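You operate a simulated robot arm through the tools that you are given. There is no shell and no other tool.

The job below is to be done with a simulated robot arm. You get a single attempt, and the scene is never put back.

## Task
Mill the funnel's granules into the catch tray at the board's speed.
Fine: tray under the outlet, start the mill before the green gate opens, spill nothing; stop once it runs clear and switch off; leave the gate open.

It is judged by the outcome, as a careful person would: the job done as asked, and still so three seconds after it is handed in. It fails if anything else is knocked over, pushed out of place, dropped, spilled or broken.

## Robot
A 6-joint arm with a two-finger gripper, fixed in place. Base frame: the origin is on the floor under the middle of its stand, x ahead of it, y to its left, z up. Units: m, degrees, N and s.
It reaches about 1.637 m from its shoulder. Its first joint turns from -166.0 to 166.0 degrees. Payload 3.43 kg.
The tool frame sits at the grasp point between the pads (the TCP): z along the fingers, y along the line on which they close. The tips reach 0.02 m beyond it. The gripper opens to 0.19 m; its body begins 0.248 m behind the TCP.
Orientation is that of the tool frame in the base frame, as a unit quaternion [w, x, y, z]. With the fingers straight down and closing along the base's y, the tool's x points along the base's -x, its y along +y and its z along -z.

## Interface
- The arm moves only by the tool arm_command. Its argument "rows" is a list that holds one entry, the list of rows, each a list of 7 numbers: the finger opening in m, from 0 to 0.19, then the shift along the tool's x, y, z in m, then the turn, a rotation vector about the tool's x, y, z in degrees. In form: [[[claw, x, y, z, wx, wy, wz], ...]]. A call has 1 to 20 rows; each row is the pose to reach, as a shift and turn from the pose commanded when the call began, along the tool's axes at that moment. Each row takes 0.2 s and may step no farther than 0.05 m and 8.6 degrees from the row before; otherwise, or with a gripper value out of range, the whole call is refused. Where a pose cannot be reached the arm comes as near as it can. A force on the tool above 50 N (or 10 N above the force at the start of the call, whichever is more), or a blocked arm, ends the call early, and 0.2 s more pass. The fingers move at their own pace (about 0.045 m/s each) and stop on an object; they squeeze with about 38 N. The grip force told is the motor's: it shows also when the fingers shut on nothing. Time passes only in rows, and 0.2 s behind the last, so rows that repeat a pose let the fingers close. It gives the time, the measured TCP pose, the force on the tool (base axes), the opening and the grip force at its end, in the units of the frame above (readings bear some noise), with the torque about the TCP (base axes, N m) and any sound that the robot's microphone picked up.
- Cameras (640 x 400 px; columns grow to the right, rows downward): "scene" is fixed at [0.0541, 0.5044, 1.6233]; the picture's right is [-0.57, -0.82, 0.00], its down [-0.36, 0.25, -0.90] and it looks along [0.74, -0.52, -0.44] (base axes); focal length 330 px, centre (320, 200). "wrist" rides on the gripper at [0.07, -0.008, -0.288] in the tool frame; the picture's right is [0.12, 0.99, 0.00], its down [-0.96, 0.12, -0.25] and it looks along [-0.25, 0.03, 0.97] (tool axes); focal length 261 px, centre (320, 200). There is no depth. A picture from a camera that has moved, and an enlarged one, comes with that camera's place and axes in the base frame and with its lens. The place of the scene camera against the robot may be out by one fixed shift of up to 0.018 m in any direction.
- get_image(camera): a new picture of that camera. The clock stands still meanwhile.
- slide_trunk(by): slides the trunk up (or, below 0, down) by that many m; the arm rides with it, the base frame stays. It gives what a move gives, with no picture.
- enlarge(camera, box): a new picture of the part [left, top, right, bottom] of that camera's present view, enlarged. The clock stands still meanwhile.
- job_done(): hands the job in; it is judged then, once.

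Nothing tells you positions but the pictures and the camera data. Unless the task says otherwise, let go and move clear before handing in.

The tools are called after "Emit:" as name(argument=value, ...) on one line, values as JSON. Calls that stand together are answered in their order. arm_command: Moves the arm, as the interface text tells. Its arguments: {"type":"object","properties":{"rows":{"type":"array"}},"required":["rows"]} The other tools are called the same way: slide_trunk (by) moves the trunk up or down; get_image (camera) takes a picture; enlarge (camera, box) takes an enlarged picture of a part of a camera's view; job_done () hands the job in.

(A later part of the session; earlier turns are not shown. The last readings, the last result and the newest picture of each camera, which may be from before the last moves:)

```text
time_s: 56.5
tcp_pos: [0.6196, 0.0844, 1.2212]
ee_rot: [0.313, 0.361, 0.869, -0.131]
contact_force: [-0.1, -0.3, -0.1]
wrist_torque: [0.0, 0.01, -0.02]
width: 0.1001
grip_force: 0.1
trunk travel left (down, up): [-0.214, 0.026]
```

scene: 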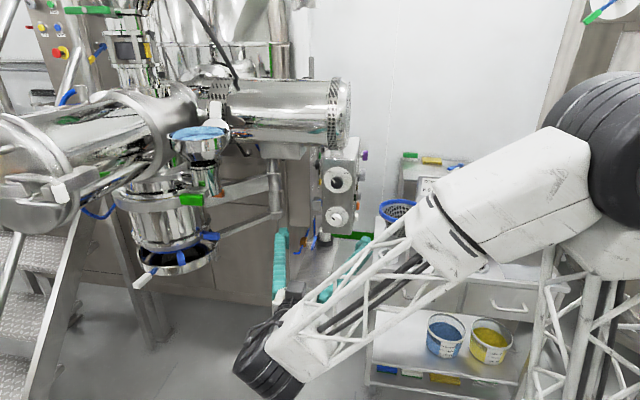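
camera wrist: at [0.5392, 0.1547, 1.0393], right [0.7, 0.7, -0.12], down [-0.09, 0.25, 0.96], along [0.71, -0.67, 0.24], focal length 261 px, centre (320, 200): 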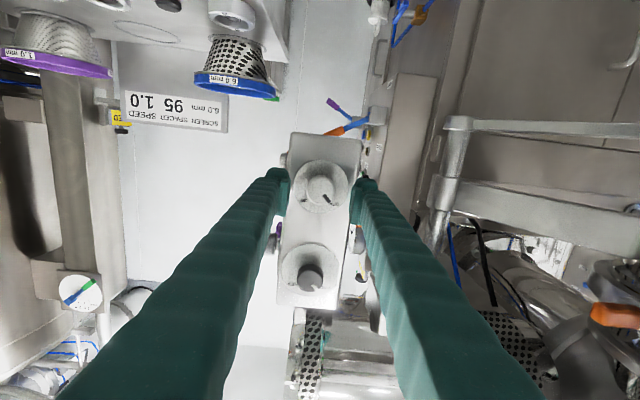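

Orientation is as planned. I'll swing across in front of the box, keeping clear of its corner, to the START face.

Emit:
arm_command(rows=[[[0.14, -0.0201, -0.0185, 0.0113, -4.1, 0, -4.95], [0.14, -0.0403, -0.0369, 0.0226, -8.2, 0, -9.9], [0.14, -0.0604, -0.0554, 0.0339, -12.3, 0, -14.85], [0.14, -0.0806, -0.0739, 0.0452, -16.4, 0, -19.8], [0.14, -0.1007, -0.0924, 0.0565, -20.5, 0, -24.75], [0.14, -0.1209, -0.1108, 0.0678, -24.6, 0, -29.7], [0.14, -0.141, -0.1293, 0.0791, -28.7, 0, -34.65], [0.19, -0.1532, -0.1565, 0.0853, -32.8, 0, -39.6], [0.19, -0.1653, -0.1837, 0.0914, -36.9, 0, -44.55], [0.19, -0.1775, -0.2109, 0.0976, -41.0, 0, -49.5], [0.19, -0.1896, -0.2381, 0.1037, -45.1, 0, -54.45], [0.19, -0.2018, -0.2653, 0.1099, -49.2, 0, -59.4], [0.19, -0.2139, -0.2925, 0.116, -53.3, 0, -64.35], [0.19, -0.2261, -0.3197, 0.1222, -57.4, 0, -69.3]]])

Emit:
get_image(camera="wrist")

```text
time_s: 59.5
tcp_pos: [0.57, -0.3205, 1.2731]
ee_rot: [0.313, -0.358, 0.87, 0.128]
contact_force: [-0.8, 0.2, 1.3]
wrist_torque: [-0.19, -0.05, -0.18]
width: 0.19
grip_force: 0.0
trunk travel left (down, up): [-0.214, 0.026]
```

```text
taken
camera wrist: at [0.4076, -0.4929, 1.4501], right [-0.76, 0.64, -0.08], down [0.33, 0.49, 0.8], along [0.55, 0.59, -0.59], focal length 261 px, centre (320, 200)
```

wrist: 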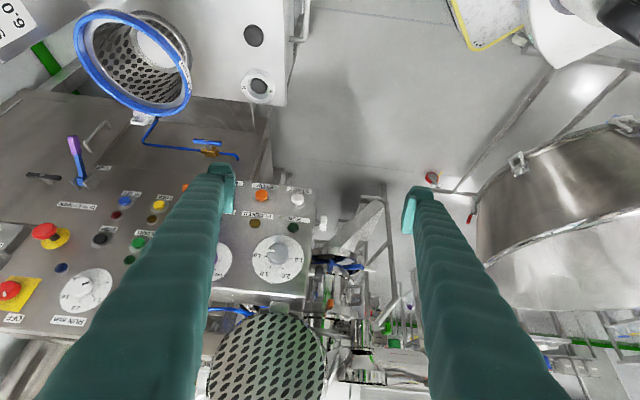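

I'll flatten the tool and line it up in front of the speed dial, then read the lamps.

Emit:
arm_command(rows=[[[0.19, 0.0016, -0.0075, 0.0105, 0, -5.7, 0], [0.19, 0.0032, -0.015, 0.0211, 0, -11.4, 0], [0.19, 0.0047, -0.0225, 0.0316, 0, -17.0, 0], [0.19, 0.0063, -0.03, 0.0421, 0, -22.7, 0], [0.19, 0.0079, -0.0375, 0.0527, 0, -28.4, 0], [0.19, 0.0095, -0.045, 0.0632, 0, -34.1, 0], [0.19, 0.011, -0.0525, 0.0738, 0, -39.7, 0], [0.19, 0.0126, -0.06, 0.0843, 0, -45.4, 0]]])

Emit:
get_image(camera="wrist")

Emit:
enlarge(camera="wrist", box=[220, 90, 400, 260])

Emit:
get_image(camera="scene")

```text
time_s: 61.3
tcp_pos: [0.6437, -0.3317, 1.2004]
ee_rot: [0.625, -0.28, 0.682, 0.255]
contact_force: [-0.9, 0.4, 0.4]
wrist_torque: [-0.11, 0.12, -0.16]
width: 0.19
grip_force: 0.1
trunk travel left (down, up): [-0.214, 0.026]
```

```text
taken
camera wrist: at [0.4417, -0.543, 1.1554], right [-0.7, 0.7, -0.12], down [-0.2, -0.03, 0.98], along [0.68, 0.71, 0.16], focal length 261 px, centre (320, 200)
```

wrist: 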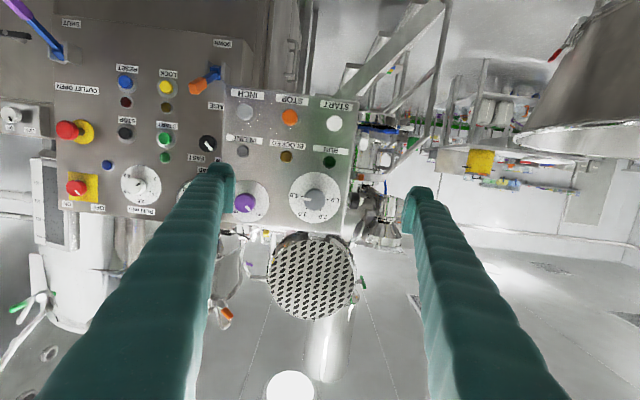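

```text
2.35 times, centred on (310, 175) of wrist
camera zoom: at [0.4417, -0.543, 1.1554], right [-0.7, 0.7, -0.12], down [-0.2, -0.03, 0.98], along [0.68, 0.71, 0.16], focal length 613 px, centre (344, 259)
```

zoom: 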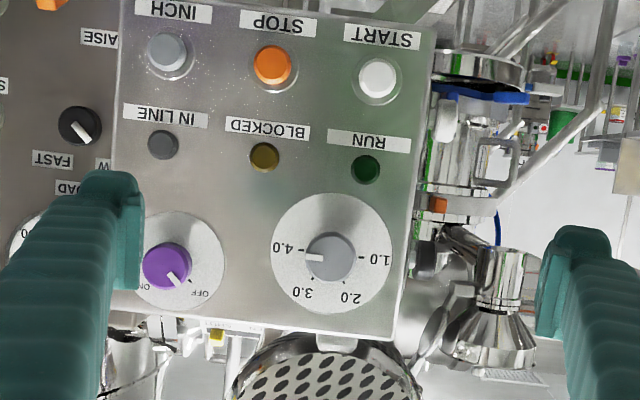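

```text
taken
```

scene: 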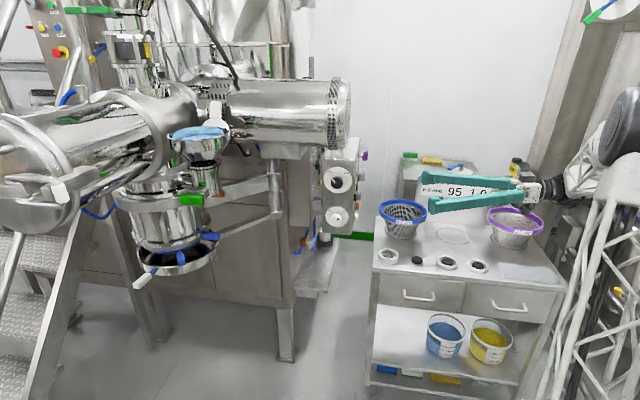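

No lamp is lit yet. I'll zoom in on the lamps and on the sliver of tray and outlet visible beside the box.

Emit:
enlarge(camera="wrist", box=[220, 85, 350, 175])

Emit:
enlarge(camera="wrist", box=[340, 90, 420, 260])

Emit:
enlarge(camera="scene", box=[130, 170, 290, 290])

```text
4.44 times, centred on (285, 130) of wrist
camera zoom: at [0.4417, -0.543, 1.1554], right [-0.7, 0.7, -0.12], down [-0.2, -0.03, 0.98], along [0.68, 0.71, 0.16], focal length 1158 px, centre (476, 511)
```

zoom: 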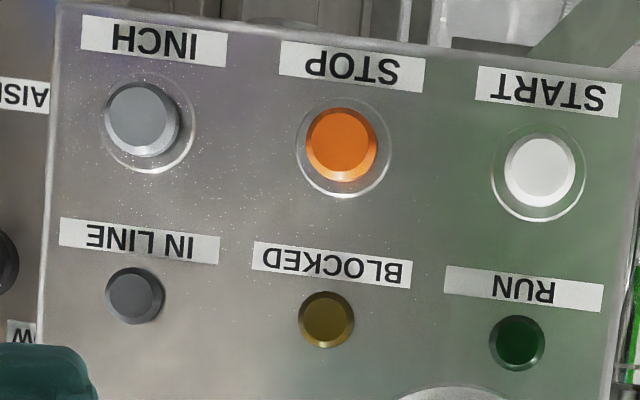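

```text
2.35 times, centred on (380, 175) of wrist
camera zoom: at [0.4417, -0.543, 1.1554], right [-0.7, 0.7, -0.12], down [-0.2, -0.03, 0.98], along [0.68, 0.71, 0.16], focal length 613 px, centre (179, 259)
```

zoom: 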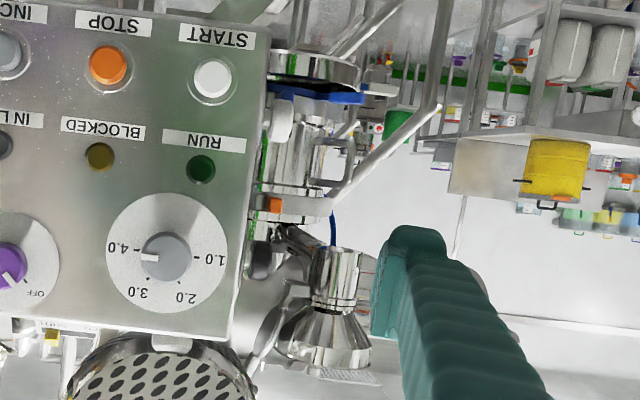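

```text
3.33 times, centred on (210, 230) of scene
camera zoom: at [0.0541, 0.5044, 1.6233], right [-0.57, -0.82, 0.0], down [-0.36, 0.25, -0.9], along [0.74, -0.52, -0.44], focal length 1100 px, centre (687, 100)
```

zoom: 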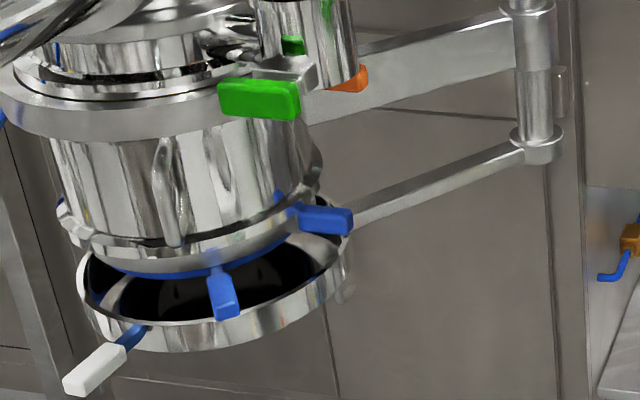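

The tray alignment needs a more careful measure, so I'll zoom tightly on the outlet spigot and tray rim.

Emit:
enlarge(camera="scene", box=[145, 225, 195, 280])

Emit:
enlarge(camera="scene", box=[190, 210, 250, 270])

Emit:
enlarge(camera="scene", box=[195, 165, 295, 245])

```text
7.27 times, centred on (170, 252) of scene
camera zoom: at [0.0541, 0.5044, 1.6233], right [-0.57, -0.82, 0.0], down [-0.36, 0.25, -0.9], along [0.74, -0.52, -0.44], focal length 2400 px, centre (1411, -182)
```

zoom: 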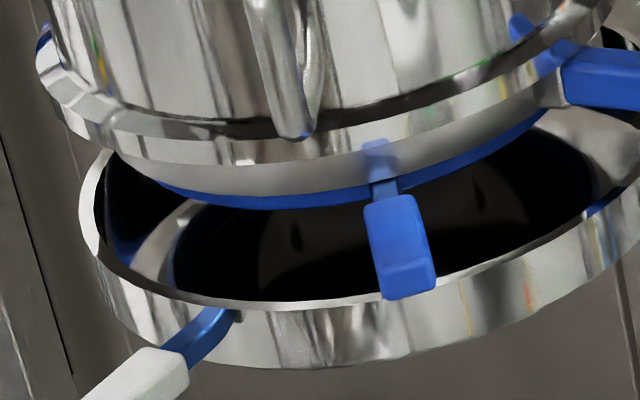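

```text
6.67 times, centred on (220, 240) of scene
camera zoom: at [0.0541, 0.5044, 1.6233], right [-0.57, -0.82, 0.0], down [-0.36, 0.25, -0.9], along [0.74, -0.52, -0.44], focal length 2200 px, centre (987, -67)
```

zoom: 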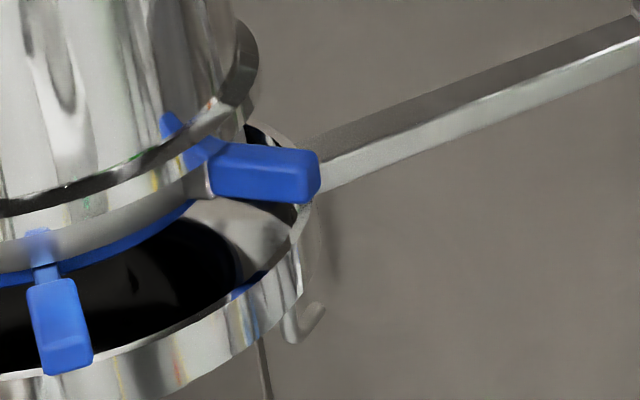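

```text
5.00 times, centred on (245, 205) of scene
camera zoom: at [0.0541, 0.5044, 1.6233], right [-0.57, -0.82, 0.0], down [-0.36, 0.25, -0.9], along [0.74, -0.52, -0.44], focal length 1650 px, centre (695, 175)
```

zoom: 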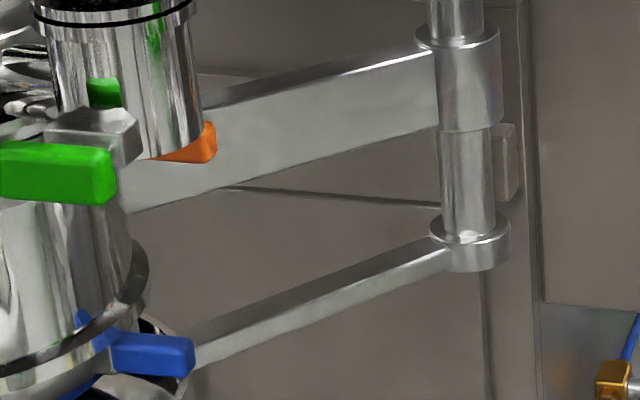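

Arms and ellipses suggest the tray wants roughly 1.5 cm more; I'll nudge it later, before the gate. While I am at this face I'll set the speed first, moving to a pre-grasp in front of the speed knob.

Emit:
arm_command(rows=[[[0.08, -0.0064, -0.0005, 0.0182, -0.06, -0.6, 0], [0.08, -0.0129, -0.001, 0.0364, -0.12, -1.25, 0], [0.08, -0.0193, -0.0015, 0.0545, -0.19, -1.9, 0], [0.08, -0.0257, -0.002, 0.0727, -0.25, -2.5, 0], [0.08, -0.0321, -0.0026, 0.0909, -0.31, -3.1, 0], [0.08, -0.0386, -0.0031, 0.109, -0.37, -3.75, 0], [0.08, -0.045, -0.0036, 0.1272, -0.44, -4.4, 0], [0.08, -0.0514, -0.0041, 0.1454, -0.5, -5, 0], [0.08, -0.0514, -0.0041, 0.1454, -0.5, -5, 0]]])

Emit:
get_image(camera="wrist")

Emit:
enlarge(camera="wrist", box=[260, 130, 380, 250])

```text
time_s: 63.3
tcp_pos: [0.7527, -0.2292, 1.2373]
ee_rot: [0.652, -0.272, 0.654, 0.271]
contact_force: [0.3, 0.6, -0.1]
wrist_torque: [0.01, -0.02, 0.0]
width: 0.0799
grip_force: 0.0
trunk travel left (down, up): [-0.214, 0.026]
```

```text
taken
camera wrist: at [0.5561, -0.4395, 1.1679], right [-0.7, 0.7, -0.12], down [-0.26, -0.09, 0.96], along [0.66, 0.71, 0.24], focal length 261 px, centre (320, 200)
```

wrist: 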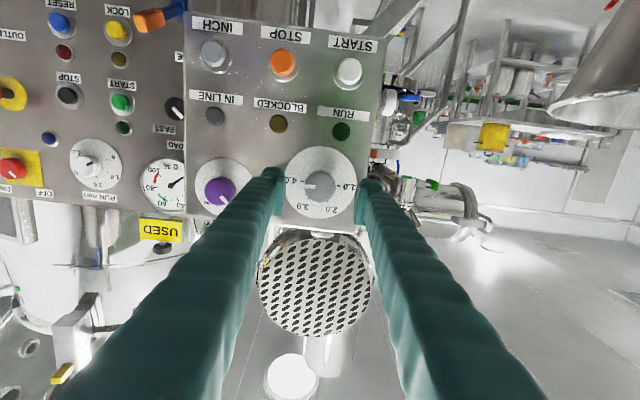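

```text
3.33 times, centred on (320, 190) of wrist
camera zoom: at [0.5561, -0.4395, 1.1679], right [-0.7, 0.7, -0.12], down [-0.26, -0.09, 0.96], along [0.66, 0.71, 0.24], focal length 869 px, centre (320, 233)
```

zoom: 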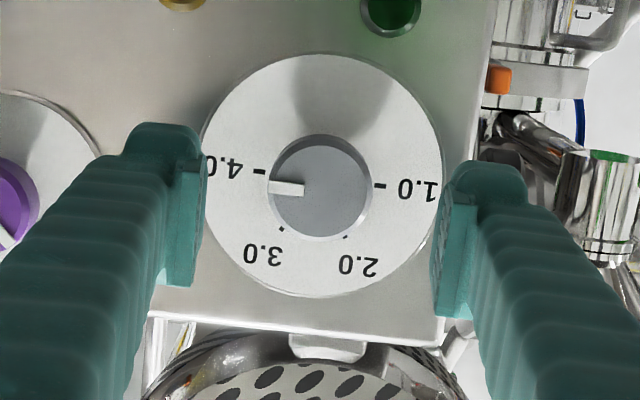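

The knob axis lines up exactly with the tool axis. Before gripping I'll test in free air how far the wrist can roll counterclockwise here.

Emit:
arm_command(rows=[[[0.08, 0, 0, 0, 0, 0, -8], [0.08, 0, 0, 0, 0, 0, -16], [0.08, 0, 0, 0, 0, 0, -24], [0.08, 0, 0, 0, 0, 0, -32], [0.08, 0, 0, 0, 0, 0, -40], [0.08, 0, 0, 0, 0, 0, -48], [0.08, 0, 0, 0, 0, 0, -56], [0.08, 0, 0, 0, 0, 0, -64], [0.08, 0, 0, 0, 0, 0, -72], [0.08, 0, 0, 0, 0, 0, -80], [0.08, 0, 0, 0, 0, 0, -88], [0.08, 0, 0, 0, 0, 0, -96], [0.08, 0, 0, 0, 0, 0, -104], [0.08, 0, 0, 0, 0, 0, -112], [0.08, 0, 0, 0, 0, 0, -120], [0.08, 0, 0, 0, 0, 0, -128], [0.08, 0, 0, 0, 0, 0, -136], [0.08, 0, 0, 0, 0, 0, -144]]])

```text
time_s: 67.1
tcp_pos: [0.9509, -0.4119, 1.5471]
ee_rot: [-0.553, 0.743, -0.067, 0.372]
contact_force: [-0.5, -0.1, 0.7]
wrist_torque: [-0.05, 0.05, 0.17]
width: 0.08
grip_force: 0.2
out of reach, approached as far as the arm can: row 6, 7, 8, 9, 10, 11, 12, 13, 14, 15, 16, 17, 18
trunk travel left (down, up): [-0.214, 0.026]
```

The wrist reached its limit at about -45° and the arm drifted well off position. I'll check the scene carefully before moving again.

Emit:
get_image(camera="scene")

Emit:
get_image(camera="wrist")

```text
taken
```

scene: 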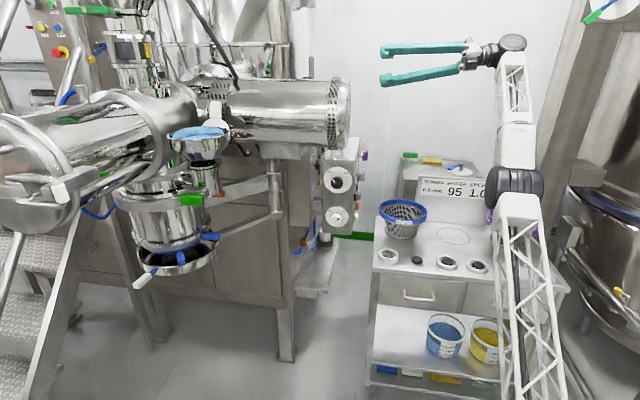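

```text
taken
camera wrist: at [0.8182, -0.6656, 1.6197], right [0.4, -0.44, -0.81], down [-0.81, 0.26, -0.53], along [0.44, 0.86, -0.25], focal length 261 px, centre (320, 200)
```

wrist: 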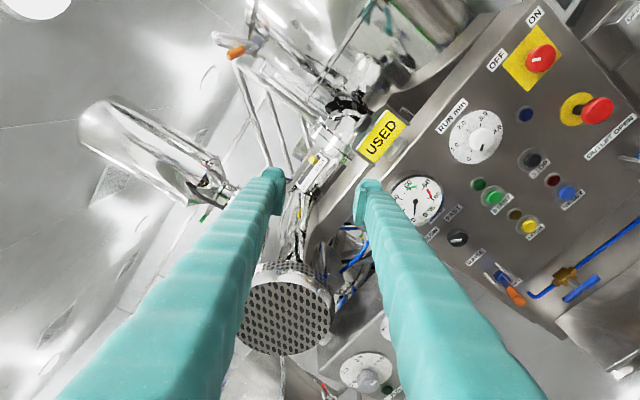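

The arm ended in an extended posture above the bench, apparently without contact. I'll check the bench items around it closely.

Emit:
enlarge(camera="scene", box=[370, 140, 570, 290])

Emit:
enlarge(camera="scene", box=[300, 130, 390, 250])

```text
2.67 times, centred on (470, 215) of scene
camera zoom: at [0.0541, 0.5044, 1.6233], right [-0.57, -0.82, 0.0], down [-0.36, 0.25, -0.9], along [0.74, -0.52, -0.44], focal length 880 px, centre (-80, 160)
```

zoom: 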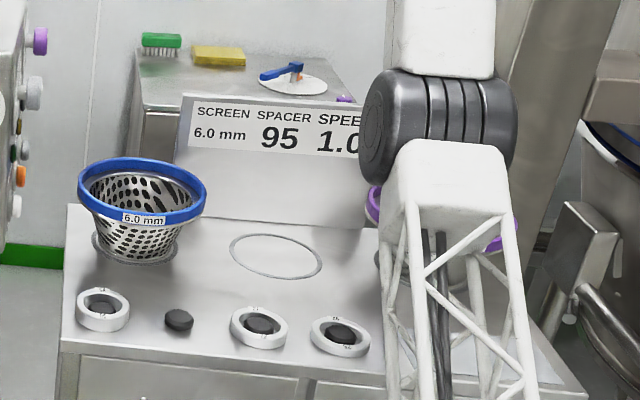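

```text
3.33 times, centred on (345, 190) of scene
camera zoom: at [0.0541, 0.5044, 1.6233], right [-0.57, -0.82, 0.0], down [-0.36, 0.25, -0.9], along [0.74, -0.52, -0.44], focal length 1100 px, centre (237, 233)
```

zoom: 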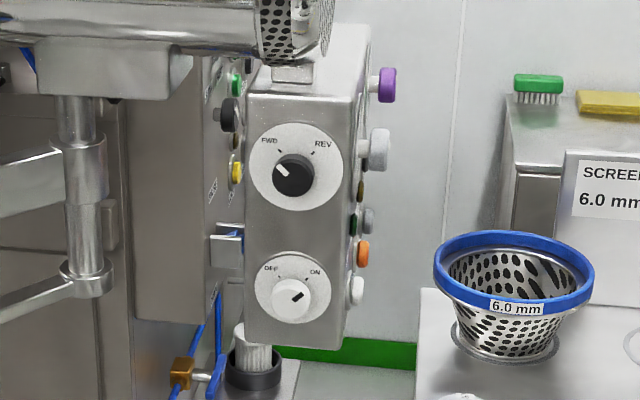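

Nothing looks disturbed. I'll make one small, safe test move straight back to learn which pose the controller now counts from.

Emit:
arm_command(rows=[[[0.08, 0, 0, -0.01, 0, 0, 0]]])

```text
time_s: 67.5
tcp_pos: [0.9409, -0.4087, 1.5526]
ee_rot: [-0.55, 0.743, -0.066, 0.375]
contact_force: [0.0, 0.8, 0.6]
wrist_torque: [-0.11, 0.05, -0.08]
width: 0.0801
grip_force: 0.0
trunk travel left (down, up): [-0.214, 0.026]
```

Emit:
arm_command(rows=[[[0.08, 0, 0, -0.02, 0, 0, 0], [0.08, 0, 0, -0.04, 0, 0, 0]]])

```text
time_s: 68.1
tcp_pos: [0.9101, -0.4337, 1.5545]
ee_rot: [-0.549, 0.744, -0.067, 0.375]
contact_force: [0.1, 1.1, 0.5]
wrist_torque: [-0.03, 0.0, -0.01]
width: 0.0799
grip_force: 0.0
out of reach, approached as far as the arm can: row 1, 2
trunk travel left (down, up): [-0.214, 0.026]
```

Moves count from the measured pose. I'll unwind the roll step by step while drawing back to free space in front of the panel, pausing halfway to check.

Emit:
arm_command(rows=[[[0.08, -0.0203, 0.0039, -0.0039, 0.64, 0.11, 7.46], [0.08, -0.0406, 0.0078, -0.0078, 1.29, 0.21, 14.9], [0.08, -0.0609, 0.0118, -0.0116, 1.93, 0.32, 22.4], [0.08, -0.0812, 0.0157, -0.0155, 2.58, 0.42, 29.8], [0.08, -0.1014, 0.0196, -0.0194, 3.22, 0.53, 37.3], [0.08, -0.1217, 0.0236, -0.0233, 3.86, 0.64, 44.7], [0.08, -0.142, 0.0275, -0.0272, 4.5, 0.74, 52.2], [0.08, -0.1623, 0.0314, -0.031, 5.15, 0.85, 59.6]]])

Emit:
get_image(camera="scene")

```text
time_s: 69.9
tcp_pos: [0.863, -0.4834, 1.5526]
ee_rot: [0.687, -0.598, 0.411, -0.045]
contact_force: [-0.3, 0.5, 0.2]
wrist_torque: [-0.02, 0.01, 0.0]
width: 0.0799
grip_force: 0.1
out of reach, approached as far as the arm can: row 1, 2, 3, 4, 5, 6, 7, 8
trunk travel left (down, up): [-0.214, 0.026]
```

```text
taken
```

scene: 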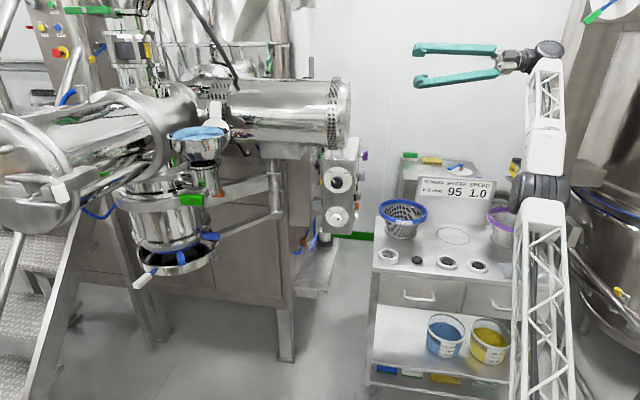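

The arm is still recovering from the wrist limit, all in free air. I'll finish unwinding the roll with no translation.

Emit:
arm_command(rows=[[[0.08, 0, 0, 0, 0.96, 0.09, 7.4], [0.08, 0, 0, 0, 1.93, 0.18, 14.8], [0.08, 0, 0, 0, 2.89, 0.27, 22.2], [0.08, 0, 0, 0, 3.85, 0.36, 29.6], [0.08, 0, 0, 0, 4.8, 0.46, 37.1], [0.08, 0, 0, 0, 5.8, 0.55, 44.5], [0.08, 0, 0, 0, 6.7, 0.64, 51.9], [0.08, 0, 0, 0, 7.7, 0.73, 59.3]]])

Emit:
get_image(camera="scene")

```text
time_s: 71.7
tcp_pos: [0.8897, -0.5225, 1.5856]
ee_rot: [0.659, -0.265, 0.652, 0.267]
contact_force: [-0.5, -0.2, -0.6]
wrist_torque: [0.02, -0.03, 0.03]
width: 0.0802
grip_force: 0.0
out of reach, approached as far as the arm can: row 1, 2, 3, 4, 5, 6, 7, 8
trunk travel left (down, up): [-0.214, 0.026]
```

```text
taken
```

scene: 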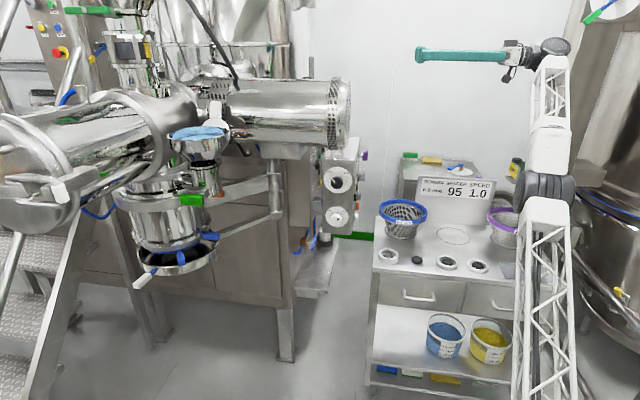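

Orientation is restored. Now I'll translate back toward the clear spot in front of the panel and watch whether the arm follows.

Emit:
arm_command(rows=[[[0.08, 0.03, 0.028, -0.012, 0, 0, 0], [0.08, 0.06, 0.056, -0.024, 0, 0, 0], [0.08, 0.09, 0.083, -0.036, 0, 0, 0], [0.08, 0.12, 0.11, -0.045, 0, 0, 0], [0.08, 0.15, 0.138, -0.05, 0, 0, 0]]])

Emit:
get_image(camera="scene")

```text
time_s: 72.9
tcp_pos: [0.8444, -0.576, 1.545]
ee_rot: [0.654, -0.27, 0.653, 0.269]
contact_force: [0.4, 0.3, -1.1]
wrist_torque: [0.15, -0.21, 0.06]
width: 0.08
grip_force: 0.1
out of reach, approached as far as the arm can: row 1, 2, 3, 4, 5
trunk travel left (down, up): [-0.214, 0.026]
```

```text
taken
```

scene: 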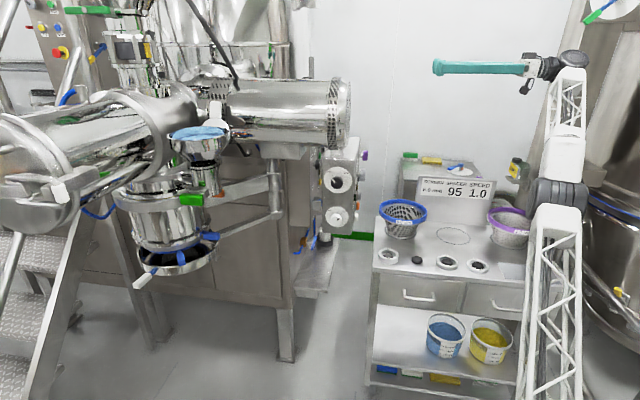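

The arm isn't following that direction. I'll probe gently with a small pure downward move to see what is limiting it.

Emit:
arm_command(rows=[[[0.08, 0.02, 0, 0, 0, 0, 0], [0.08, 0.04, 0, 0, 0, 0, 0]]])

Emit:
arm_command(rows=[[[0.08, 0, -0.02, 0, 0, 0, 0], [0.08, 0, -0.04, 0, 0, 0, 0]]])

```text
time_s: 73.5
tcp_pos: [0.8579, -0.5962, 1.5256]
ee_rot: [0.661, -0.262, 0.651, 0.265]
contact_force: [1.1, 0.0, -1.5]
wrist_torque: [0.04, -0.06, 0.01]
width: 0.0798
grip_force: 0.0
out of reach, approached as far as the arm can: row 1, 2
trunk travel left (down, up): [-0.214, 0.026]
```

```text
time_s: 74.1
tcp_pos: [0.8707, -0.6018, 1.5191]
ee_rot: [0.664, -0.26, 0.65, 0.262]
contact_force: [0.5, 0.9, 1.5]
wrist_torque: [-0.08, 0.11, -0.08]
width: 0.0801
grip_force: 0.0
out of reach, approached as far as the arm can: row 1, 2
trunk travel left (down, up): [-0.214, 0.026]
```

Emit:
arm_command(rows=[[[0.08, 0, 0, 0, 0, 8, 0], [0.08, 0, 0, 0, 0, 16, 0], [0.08, 0, 0, 0, 0, 24, 0], [0.08, 0, 0, 0, 0, 32, 0]]])

Emit:
get_image(camera="scene")

```text
time_s: 75.1
tcp_pos: [0.8117, -0.5138, 1.4242]
ee_rot: [0.471, -0.318, 0.8, 0.192]
contact_force: [-1.4, 1.2, 3.5]
wrist_torque: [-0.64, 0.45, -0.27]
width: 0.0802
grip_force: 0.1
out of reach, approached as far as the arm can: row 1, 2, 3, 4
trunk travel left (down, up): [-0.214, 0.026]
```

```text
taken
```

scene: 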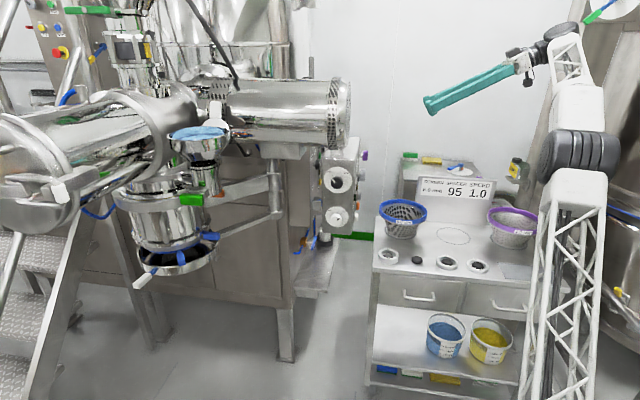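

Tilting the tool down frees the arm. I'll keep tilting while moving back toward the robot.

Emit:
arm_command(rows=[[[0.08, 0, 0.02, 0, 0, 8, 0], [0.08, 0, 0.04, 0, 0, 16, 0], [0.08, 0, 0.07, 0, 0, 24, 0], [0.08, 0, 0.1, 0, 0, 32, 0], [0.08, 0, 0.13, 0, 0, 38, 0], [0.08, 0, 0.16, 0, 0, 38, 0]]])

Emit:
get_image(camera="scene")

```text
time_s: 76.5
tcp_pos: [0.6868, -0.3798, 1.4012]
ee_rot: [0.177, -0.362, 0.913, 0.06]
contact_force: [0.9, -0.1, -0.3]
wrist_torque: [-0.01, 0.08, 0.02]
width: 0.0802
grip_force: 0.2
out of reach, approached as far as the arm can: row 2, 3, 4, 5, 6
trunk travel left (down, up): [-0.214, 0.026]
```

```text
taken
```

scene: 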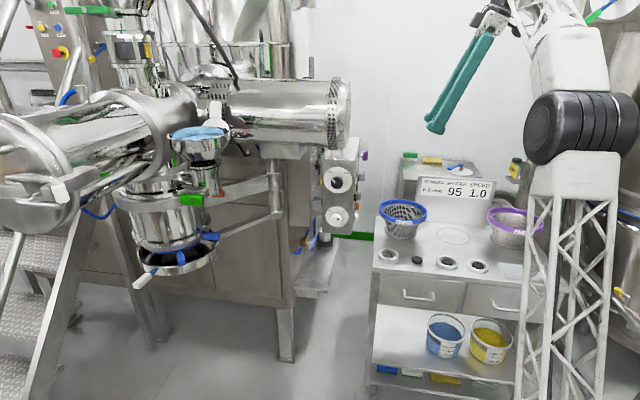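

The arm has folded back to its normal elbow-up shape. I'll continue toward the safe starting area, tool pointing down.

Emit:
arm_command(rows=[[[0.08, 0.02, 0.03, 0, 0, 4, 0], [0.08, 0.04, 0.06, 0, 0, 8, 0], [0.08, 0.06, 0.09, 0, 0, 12, 0], [0.08, 0.08, 0.12, 0, 0, 16, 0], [0.08, 0.08, 0.12, 0, 0, 20, 0]]])

Emit:
get_image(camera="scene")

```text
time_s: 77.7
tcp_pos: [0.5509, -0.3428, 1.3711]
ee_rot: [0.01, -0.369, 0.929, 0.002]
contact_force: [-1.6, 0.2, -0.2]
wrist_torque: [-0.02, -0.19, -0.04]
width: 0.08
grip_force: 0.1
trunk travel left (down, up): [-0.214, 0.026]
```

```text
taken
```

scene: 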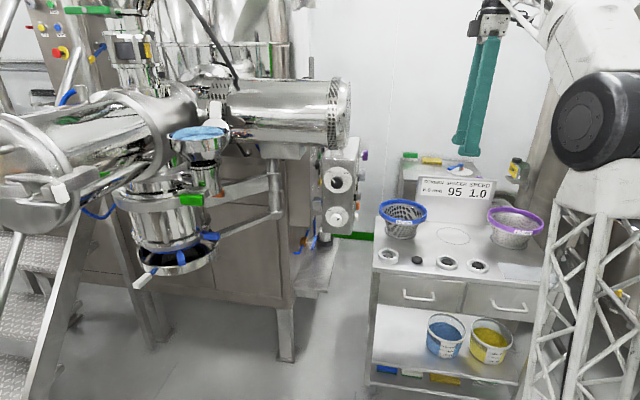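

The arm is back in its normal configuration and everything on the bench is undisturbed. I'll approach the speed dial again as before, checking for reach warnings along the way.

Emit:
arm_command(rows=[[[0.1, 0.001, -0.007, 0.013, 0, -6.3, 0], [0.1, 0.002, -0.014, 0.026, 0, -12.6, 0], [0.1, 0.003, -0.021, 0.039, 0, -18.9, 0], [0.1, 0.004, -0.028, 0.052, 0, -25.2, 0], [0.1, 0.005, -0.035, 0.065, 0, -31.5, 0], [0.1, 0.006, -0.042, 0.078, 0, -37.8, 0], [0.1, 0.0061, -0.048, 0.09, 0, -44, 0]]])

```text
time_s: 79.3
tcp_pos: [0.5805, -0.3817, 1.2823]
ee_rot: [0.359, -0.341, 0.857, 0.141]
contact_force: [-0.5, 0.0, 0.1]
wrist_torque: [-0.1, 0.05, -0.05]
width: 0.1001
grip_force: 0.1
trunk travel left (down, up): [-0.214, 0.026]
```

Emit:
arm_command(rows=[[[0.1, -0.0048, -0.0015, 0.0125, -0.24, -5.6, -0.1], [0.1, -0.0095, -0.003, 0.025, -0.48, -11.1, -0.2], [0.1, -0.0143, -0.0044, 0.0376, -0.7, -16.7, -0.3], [0.1, -0.019, -0.0059, 0.0501, -0.95, -22.2, -0.4], [0.1, -0.0238, -0.0074, 0.0626, -1.2, -27.8, -0.5], [0.1, -0.0285, -0.0088, 0.0752, -1.4, -33.4, -0.6], [0.1, -0.0333, -0.0103, 0.0877, -1.66, -39, -0.7], [0.1, -0.038, -0.0118, 0.1002, -1.9, -44.5, -0.8]]])

Emit:
get_image(camera="wrist")

```text
time_s: 81.1
tcp_pos: [0.6602, -0.3225, 1.2379]
ee_rot: [0.652, -0.275, 0.653, 0.271]
contact_force: [-0.3, 1.2, 0.9]
wrist_torque: [-0.08, 0.08, -0.13]
width: 0.0999
grip_force: 0.2
trunk travel left (down, up): [-0.214, 0.026]
```

```text
taken
camera wrist: at [0.4637, -0.5335, 1.1689], right [-0.71, 0.7, -0.12], down [-0.26, -0.09, 0.96], along [0.66, 0.71, 0.24], focal length 261 px, centre (320, 200)
```

wrist: 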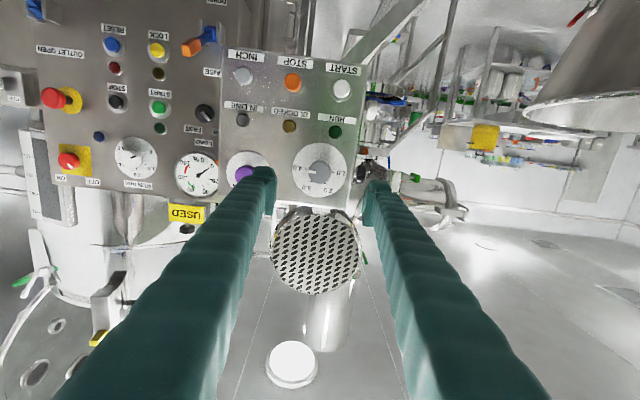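

Back at the same approach pose without warnings. I'll test clockwise roll here in free air, in a short call.

Emit:
arm_command(rows=[[[0.1, 0, 0, 0, 0, 0, 8], [0.1, 0, 0, 0, 0, 0, 16], [0.1, 0, 0, 0, 0, 0, 24], [0.1, 0, 0, 0, 0, 0, 32], [0.1, 0, 0, 0, 0, 0, 40]]])

```text
time_s: 82.3
tcp_pos: [0.6605, -0.3226, 1.2386]
ee_rot: [0.52, -0.033, 0.708, 0.476]
contact_force: [0.3, -0.3, -1.3]
wrist_torque: [0.01, 0.0, 0.01]
width: 0.0998
grip_force: 0.2
trunk travel left (down, up): [-0.214, 0.026]
```

Emit:
arm_command(rows=[[[0.1, 0, 0, 0, 0, 0, 8], [0.1, 0, 0, 0, 0, 0, 16], [0.1, 0, 0, 0, 0, 0, 24], [0.1, 0, 0, 0, 0, 0, 32], [0.1, 0, 0, 0, 0, 0, 40]]])

```text
time_s: 83.5
tcp_pos: [0.6608, -0.323, 1.2388]
ee_rot: [0.324, 0.21, 0.677, 0.626]
contact_force: [0.6, 0.1, 0.2]
wrist_torque: [0.02, 0.03, -0.01]
width: 0.1002
grip_force: 0.0
trunk travel left (down, up): [-0.214, 0.026]
```

Plus 80° is fine. I'll test a bit further.

Emit:
arm_command(rows=[[[0.1, 0, 0, 0, 0, 0, 8], [0.1, 0, 0, 0, 0, 0, 16], [0.1, 0, 0, 0, 0, 0, 24], [0.1, 0, 0, 0, 0, 0, 32], [0.1, 0, 0, 0, 0, 0, 40]]])

```text
time_s: 84.7
tcp_pos: [0.6602, -0.3236, 1.2387]
ee_rot: [0.091, 0.429, 0.564, 0.7]
contact_force: [0.3, 0.0, 0.5]
wrist_torque: [-0.03, -0.02, -0.02]
width: 0.1
grip_force: 0.1
trunk travel left (down, up): [-0.214, 0.026]
```

Emit:
arm_command(rows=[[[0.1, 0, 0, 0, 0, 0, 8], [0.1, 0, 0, 0, 0, 0, 16], [0.1, 0, 0, 0, 0, 0, 24]]])

Emit:
get_image(camera="wrist")

```text
time_s: 85.5
tcp_pos: [0.6601, -0.3228, 1.2376]
ee_rot: [-0.058, 0.537, 0.462, 0.703]
contact_force: [0.4, 0.1, 0.4]
wrist_torque: [0.01, 0.0, -0.01]
width: 0.1001
grip_force: 0.1
trunk travel left (down, up): [-0.214, 0.026]
```

```text
taken
camera wrist: at [0.4242, -0.493, 1.2914], right [0.52, -0.51, 0.68], down [0.29, -0.64, -0.71], along [0.8, 0.57, -0.19], focal length 261 px, centre (320, 200)
```

wrist: 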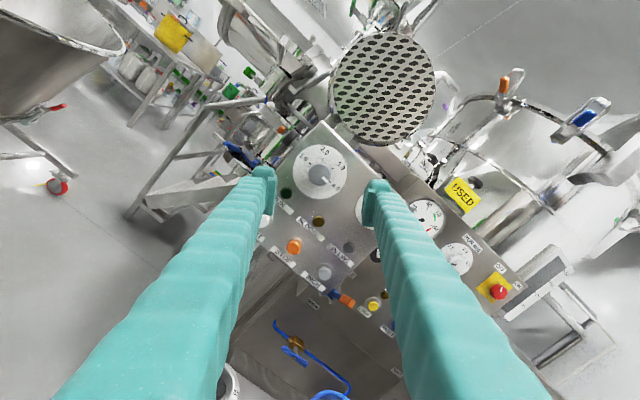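

The wrist can go from about -40° to +144°, enough for the whole turn. I'll set the roll to +110°, move to the pre-grasp and check alignment.

Emit:
arm_command(rows=[[[0.065, 0, 0, 0.022, 0, 0, -7], [0.065, 0, 0, 0.044, 0, 0, -14], [0.065, 0, 0, 0.066, 0, 0, -21], [0.065, 0, 0, 0.088, 0, 0, -28], [0.065, 0, 0, 0.11, 0, 0, -34], [0.065, 0, 0, 0.13, 0, 0, -34], [0.065, 0, 0, 0.13, 0, 0, -34]]])

Emit:
enlarge(camera="wrist", box=[260, 130, 380, 250])

Emit:
enlarge(camera="scene", box=[300, 110, 430, 230])

```text
time_s: 87.1
tcp_pos: [0.7514, -0.2319, 1.2364]
ee_rot: [0.152, 0.378, 0.6, 0.689]
contact_force: [0.1, -0.4, -0.3]
wrist_torque: [-0.05, 0.0, -0.01]
width: 0.0649
grip_force: 0.0
trunk travel left (down, up): [-0.214, 0.026]
```

```text
3.33 times, centred on (320, 190) of wrist
camera zoom: at [0.5005, -0.3865, 1.2541], right [0.16, -0.15, 0.97], down [0.5, -0.84, -0.22], along [0.85, 0.52, -0.06], focal length 869 px, centre (320, 233)
```

zoom: 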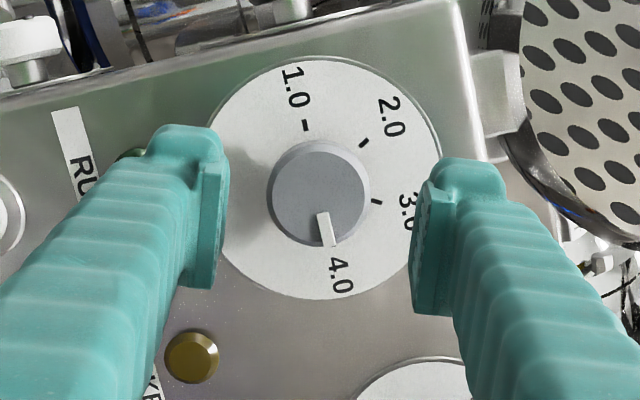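

```text
3.33 times, centred on (365, 170) of scene
camera zoom: at [0.0541, 0.5044, 1.6233], right [-0.57, -0.82, 0.0], down [-0.36, 0.25, -0.9], along [0.74, -0.52, -0.44], focal length 1100 px, centre (170, 300)
```

zoom: 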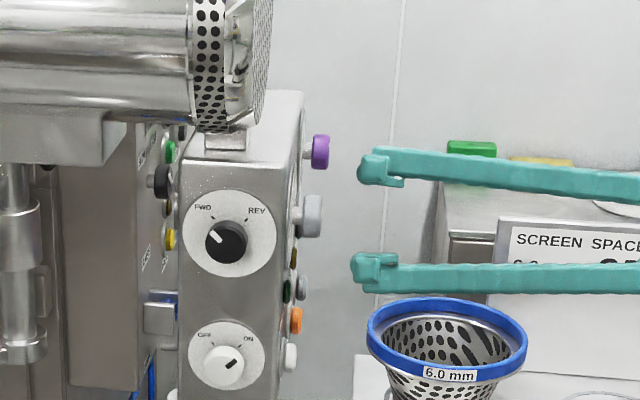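

Aligned. I'll move in over the speed knob and close.

Emit:
arm_command(rows=[[[0.065, 0, 0, 0.014, 0, 0, 0], [0.065, 0, 0, 0.028, 0, 0, 0], [0.065, 0, 0, 0.042, 0, 0, 0], [0.065, 0, 0, 0.054, 0, 0, 0], [0.065, 0, 0, 0.062, 0, 0, 0], [0.02, 0, 0, 0.062, 0, 0, 0], [0.02, 0, 0, 0.062, 0, 0, 0], [0.02, 0, 0, 0.062, 0, 0, 0], [0.02, 0, 0, 0.062, 0, 0, 0]]])

Emit:
enlarge(camera="wrist", box=[260, 130, 380, 250])

Emit:
enlarge(camera="scene", box=[300, 110, 430, 230])

```text
time_s: 89.1
tcp_pos: [0.7958, -0.1873, 1.2359]
ee_rot: [0.151, 0.379, 0.6, 0.689]
contact_force: [-12.0, -0.5, -14.1]
wrist_torque: [0.59, -0.56, -0.31]
width: 0.0391
grip_force: 43.1
trunk travel left (down, up): [-0.214, 0.026]
```

```text
3.33 times, centred on (320, 190) of wrist
camera zoom: at [0.5441, -0.3427, 1.2538], right [0.16, -0.15, 0.97], down [0.5, -0.84, -0.22], along [0.85, 0.52, -0.06], focal length 869 px, centre (320, 233)
```

zoom: 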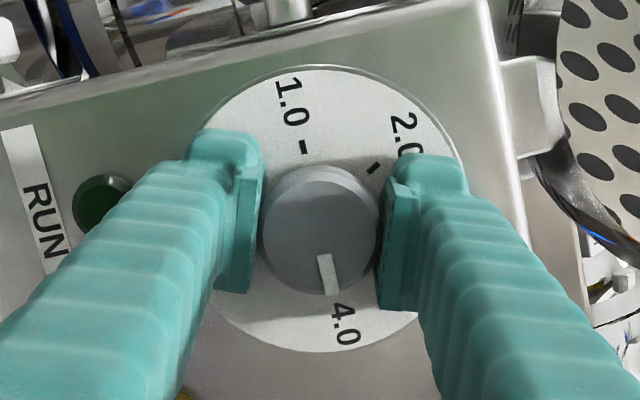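

```text
3.33 times, centred on (365, 170) of scene
camera zoom: at [0.0541, 0.5044, 1.6233], right [-0.57, -0.82, 0.0], down [-0.36, 0.25, -0.9], along [0.74, -0.52, -0.44], focal length 1100 px, centre (170, 300)
```

zoom: 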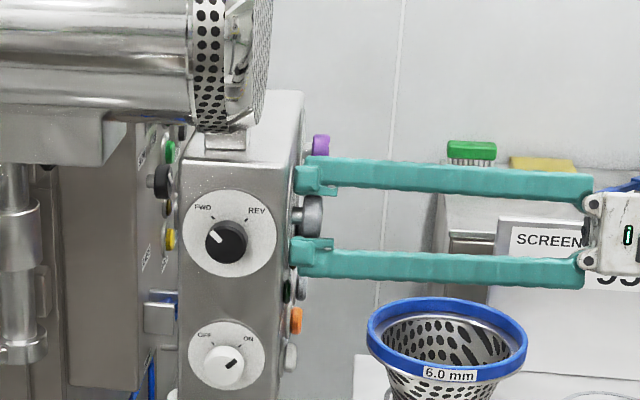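

The knob is gripped at 39 mm with a slight sideways load. I'll ease that and start turning counterclockwise in two parts.

Emit:
arm_command(rows=[[[0.02, 0, -0.003, -0.002, 0, 0, 0], [0.02, 0, -0.003, -0.002, 0, 0, -7], [0.02, 0, -0.003, -0.002, 0, 0, -14], [0.02, 0, -0.003, -0.002, 0, 0, -21], [0.02, 0, -0.003, -0.002, 0, 0, -28], [0.02, 0, -0.003, -0.002, 0, 0, -35], [0.02, 0, -0.003, -0.002, 0, 0, -42]]])

Emit:
enlarge(camera="wrist", box=[260, 130, 380, 250])

```text
time_s: 90.5
tcp_pos: [0.7952, -0.1871, 1.2354]
ee_rot: [0.333, 0.201, 0.679, 0.622]
contact_force: [20.3, 4.9, 6.7]
wrist_torque: [0.16, -0.19, 0.25]
width: 0.0391
grip_force: 45.2
trunk travel left (down, up): [-0.214, 0.026]
stopped in row 6: the force on the tool passed its limit at 51 N (the readings are from after the stop); the commanded pose is now the measured one
```

```text
3.33 times, centred on (320, 190) of wrist
camera zoom: at [0.5449, -0.3437, 1.2141], right [-0.22, 0.22, 0.95], down [0.48, -0.82, 0.31], along [0.85, 0.52, 0.08], focal length 869 px, centre (320, 233)
```

zoom: 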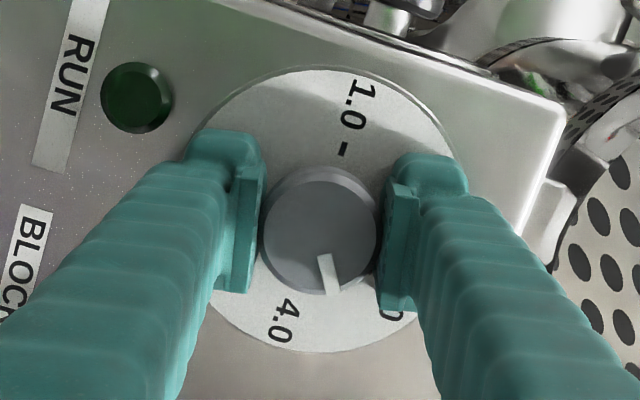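

It turned about 32° before side force stopped the move. I'll open slightly, re-centre on the knob axis and regrip to relieve the strain.

Emit:
arm_command(rows=[[[0.06, 0, 0, 0, 0, 0, 0], [0.06, 0, 0, 0, 0, 0, 0], [0.06, -0.0014, 0, 0, 0, 0, 0], [0.06, -0.0014, 0, 0, 0, 0, 0]]])

Emit:
enlarge(camera="wrist", box=[270, 150, 370, 230])

```text
time_s: 91.5
tcp_pos: [0.7957, -0.1881, 1.236]
ee_rot: [0.333, 0.203, 0.678, 0.623]
contact_force: [0.1, -0.6, -0.3]
wrist_torque: [-0.01, 0.0, -0.01]
width: 0.06
grip_force: 0.2
trunk travel left (down, up): [-0.214, 0.026]
```

```text
5.00 times, centred on (320, 190) of wrist
camera zoom: at [0.5446, -0.3452, 1.2145], right [-0.22, 0.22, 0.95], down [0.48, -0.82, 0.31], along [0.85, 0.52, 0.07], focal length 1303 px, centre (320, 250)
```

zoom: 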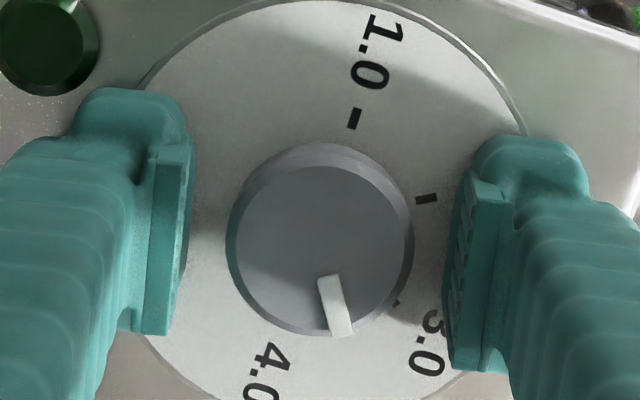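

Centred and unloaded. I'll regrip and continue turning in small portions, watching the force.

Emit:
arm_command(rows=[[[0.02, 0, 0, 0, 0, 0, 0], [0.02, 0, 0, 0, 0, 0, 0], [0.02, 0, 0, 0, 0, 0, 0], [0.02, 0, 0, 0, 0, 0, 0]]])

Emit:
arm_command(rows=[[[0.02, 0, 0, 0, 0, 0, -5], [0.02, 0, 0, 0, 0, 0, -10], [0.02, 0, 0, 0, 0, 0, -15], [0.02, 0, 0, 0, 0, 0, -20]]])

```text
time_s: 92.5
tcp_pos: [0.7958, -0.1878, 1.2349]
ee_rot: [0.333, 0.202, 0.679, 0.623]
contact_force: [11.6, 6.6, 0.9]
wrist_torque: [0.18, -0.15, 0.1]
width: 0.0389
grip_force: 44.8
trunk travel left (down, up): [-0.214, 0.026]
```

```text
time_s: 93.5
tcp_pos: [0.7963, -0.1867, 1.2355]
ee_rot: [0.436, 0.081, 0.703, 0.555]
contact_force: [14.9, 9.7, 4.9]
wrist_torque: [0.04, 0.08, -0.18]
width: 0.039
grip_force: 45.4
trunk travel left (down, up): [-0.214, 0.026]
```

Emit:
arm_command(rows=[[[0.02, 0, 0, 0.001, 0, 0, -6], [0.02, 0, 0, 0.001, 0, 0, -12], [0.02, 0, 0, 0.001, 0, 0, -18], [0.02, 0, 0, 0.001, 0, 0, -24], [0.02, 0, 0, 0.001, 0, 0, -30]]])

Emit:
enlarge(camera="wrist", box=[260, 130, 380, 250])

```text
time_s: 94.7
tcp_pos: [0.7955, -0.1868, 1.2348]
ee_rot: [0.565, -0.104, 0.701, 0.423]
contact_force: [8.7, 4.4, 4.9]
wrist_torque: [0.06, 0.13, -0.44]
width: 0.0386
grip_force: 44.8
trunk travel left (down, up): [-0.214, 0.026]
```

```text
3.33 times, centred on (320, 190) of wrist
camera zoom: at [0.5746, -0.3731, 1.1708], right [-0.66, 0.66, 0.37], down [0.08, -0.42, 0.9], along [0.75, 0.62, 0.23], focal length 869 px, centre (320, 233)
```

zoom: 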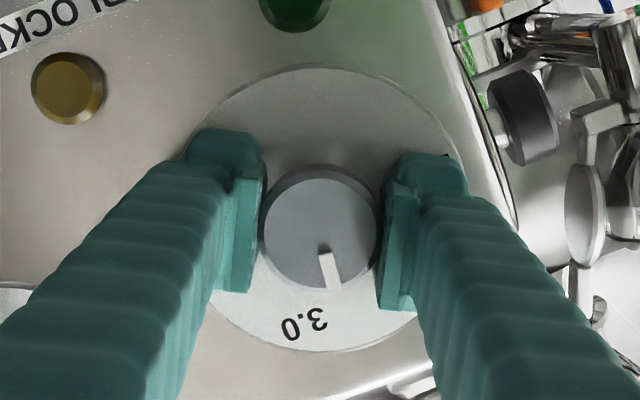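

Pointer is past 3.0 now. Continuing counterclockwise.

Emit:
arm_command(rows=[[[0.02, 0, 0, 0, 0, 0, -6], [0.02, 0, 0, 0, 0, 0, -12], [0.02, 0, 0, 0, 0, 0, -18], [0.02, 0, 0, 0, 0, 0, -24], [0.02, 0, 0, 0, 0, 0, -30]]])

Emit:
arm_command(rows=[[[0.02, 0, 0, 0, 0, 0, -6], [0.02, 0, 0, 0, 0, 0, -12], [0.02, 0, 0, 0, 0, 0, -18], [0.02, 0, 0, 0, 0, 0, -24]]])

Emit:
enlarge(camera="wrist", box=[260, 130, 380, 250])

```text
time_s: 95.8
tcp_pos: [0.7956, -0.1881, 1.2355]
ee_rot: [0.656, -0.282, 0.65, 0.262]
contact_force: [3.4, 2.6, 1.9]
wrist_torque: [0.25, 0.12, -0.45]
width: 0.0389
grip_force: 45.0
trunk travel left (down, up): [-0.214, 0.026]
```

```text
time_s: 96.8
tcp_pos: [0.7949, -0.1876, 1.2365]
ee_rot: [0.695, -0.412, 0.577, 0.121]
contact_force: [1.1, 2.0, -4.3]
wrist_torque: [0.31, 0.07, -0.4]
width: 0.039
grip_force: 45.2
trunk travel left (down, up): [-0.214, 0.026]
```

```text
3.33 times, centred on (320, 190) of wrist
camera zoom: at [0.6203, -0.4185, 1.177], right [-0.6, 0.59, -0.54], down [-0.54, 0.19, 0.82], along [0.59, 0.78, 0.21], focal length 869 px, centre (320, 233)
```

zoom: 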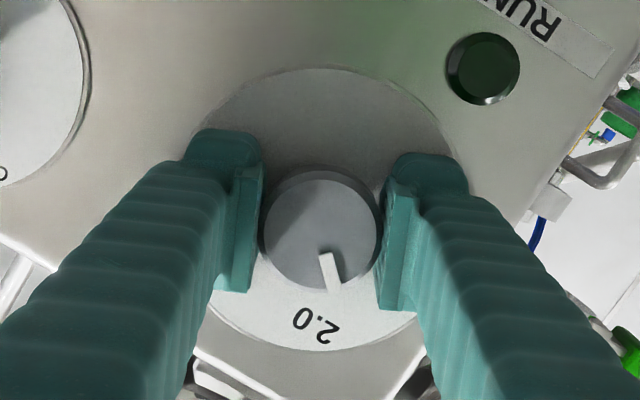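

Pointer is about 16° past 2.0, so 44° remain. I'll open, roll back in place and regrip for the last part.

Emit:
arm_command(rows=[[[0.062, 0, 0, 0, 0, 0, 0], [0.062, 0, 0, 0, 0, 0, 0], [0.062, 0, 0, 0, 0, 0, 0], [0.062, 0, 0, 0, 0, 0, 8], [0.062, 0, 0, 0, 0, 0, 16], [0.062, 0, 0, 0, 0, 0, 24], [0.062, 0, 0, 0, 0, 0, 32], [0.062, 0, 0, 0, 0, 0, 40], [0.062, 0, 0, 0, 0, 0, 48], [0.062, 0, 0, 0, 0, 0, 56], [0.062, 0, 0, 0, 0, 0, 56]]])

Emit:
enlarge(camera="wrist", box=[260, 130, 380, 250])

```text
time_s: 99.2
tcp_pos: [0.795, -0.1885, 1.2366]
ee_rot: [0.558, -0.091, 0.702, 0.433]
contact_force: [-1.2, 0.7, 0.1]
wrist_torque: [0.04, 0.04, 0.0]
width: 0.0618
grip_force: 0.0
trunk travel left (down, up): [-0.214, 0.026]
```

```text
3.33 times, centred on (320, 190) of wrist
camera zoom: at [0.5729, -0.3717, 1.1722], right [-0.65, 0.65, 0.4], down [0.1, -0.45, 0.89], along [0.75, 0.62, 0.22], focal length 869 px, centre (320, 233)
```

zoom: 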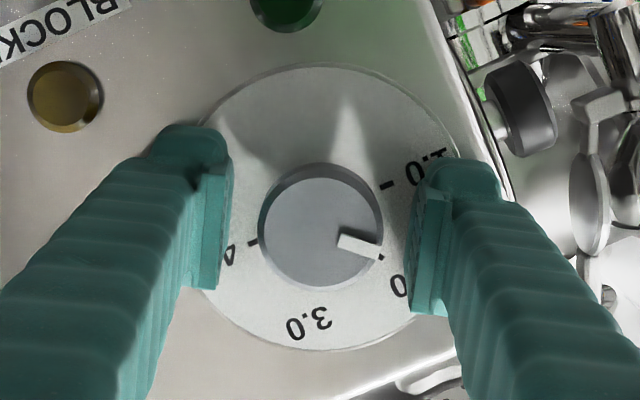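

Emit:
arm_command(rows=[[[0.02, 0, 0, 0, 0, 0, 0], [0.02, 0, 0, 0, 0, 0, 0], [0.02, 0, 0, 0, 0, 0, 0], [0.02, 0, 0, 0, 0, 0, -6], [0.02, 0, 0, 0, 0, 0, -12], [0.02, 0, 0, 0, 0, 0, -18], [0.02, 0, 0, 0, 0, 0, -24], [0.02, 0, 0, 0, 0, 0, -30], [0.02, 0, 0, 0, 0, 0, -36], [0.02, 0, 0, 0, 0, 0, -42]]])

Emit:
enlarge(camera="wrist", box=[260, 130, 380, 250])

```text
time_s: 101.5
tcp_pos: [0.7957, -0.1861, 1.2356]
ee_rot: [0.676, -0.337, 0.623, 0.204]
contact_force: [0.2, 2.5, 3.1]
wrist_torque: [0.29, -0.23, -0.9]
width: 0.0387
grip_force: 45.2
trunk travel left (down, up): [-0.214, 0.026]
```

```text
3.33 times, centred on (320, 190) of wrist
camera zoom: at [0.609, -0.4074, 1.1699], right [-0.67, 0.67, -0.32], down [-0.39, 0.04, 0.92], along [0.63, 0.74, 0.23], focal length 869 px, centre (320, 233)
```

zoom: 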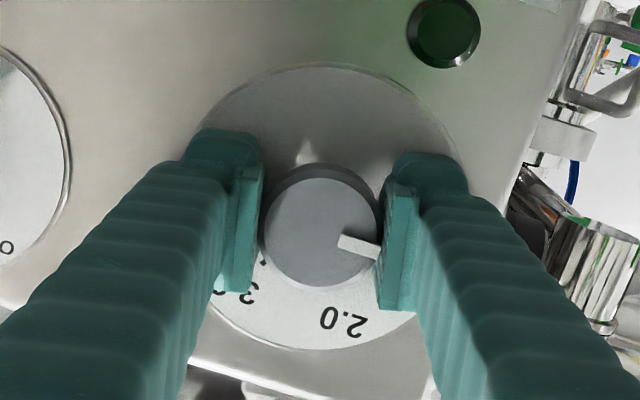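

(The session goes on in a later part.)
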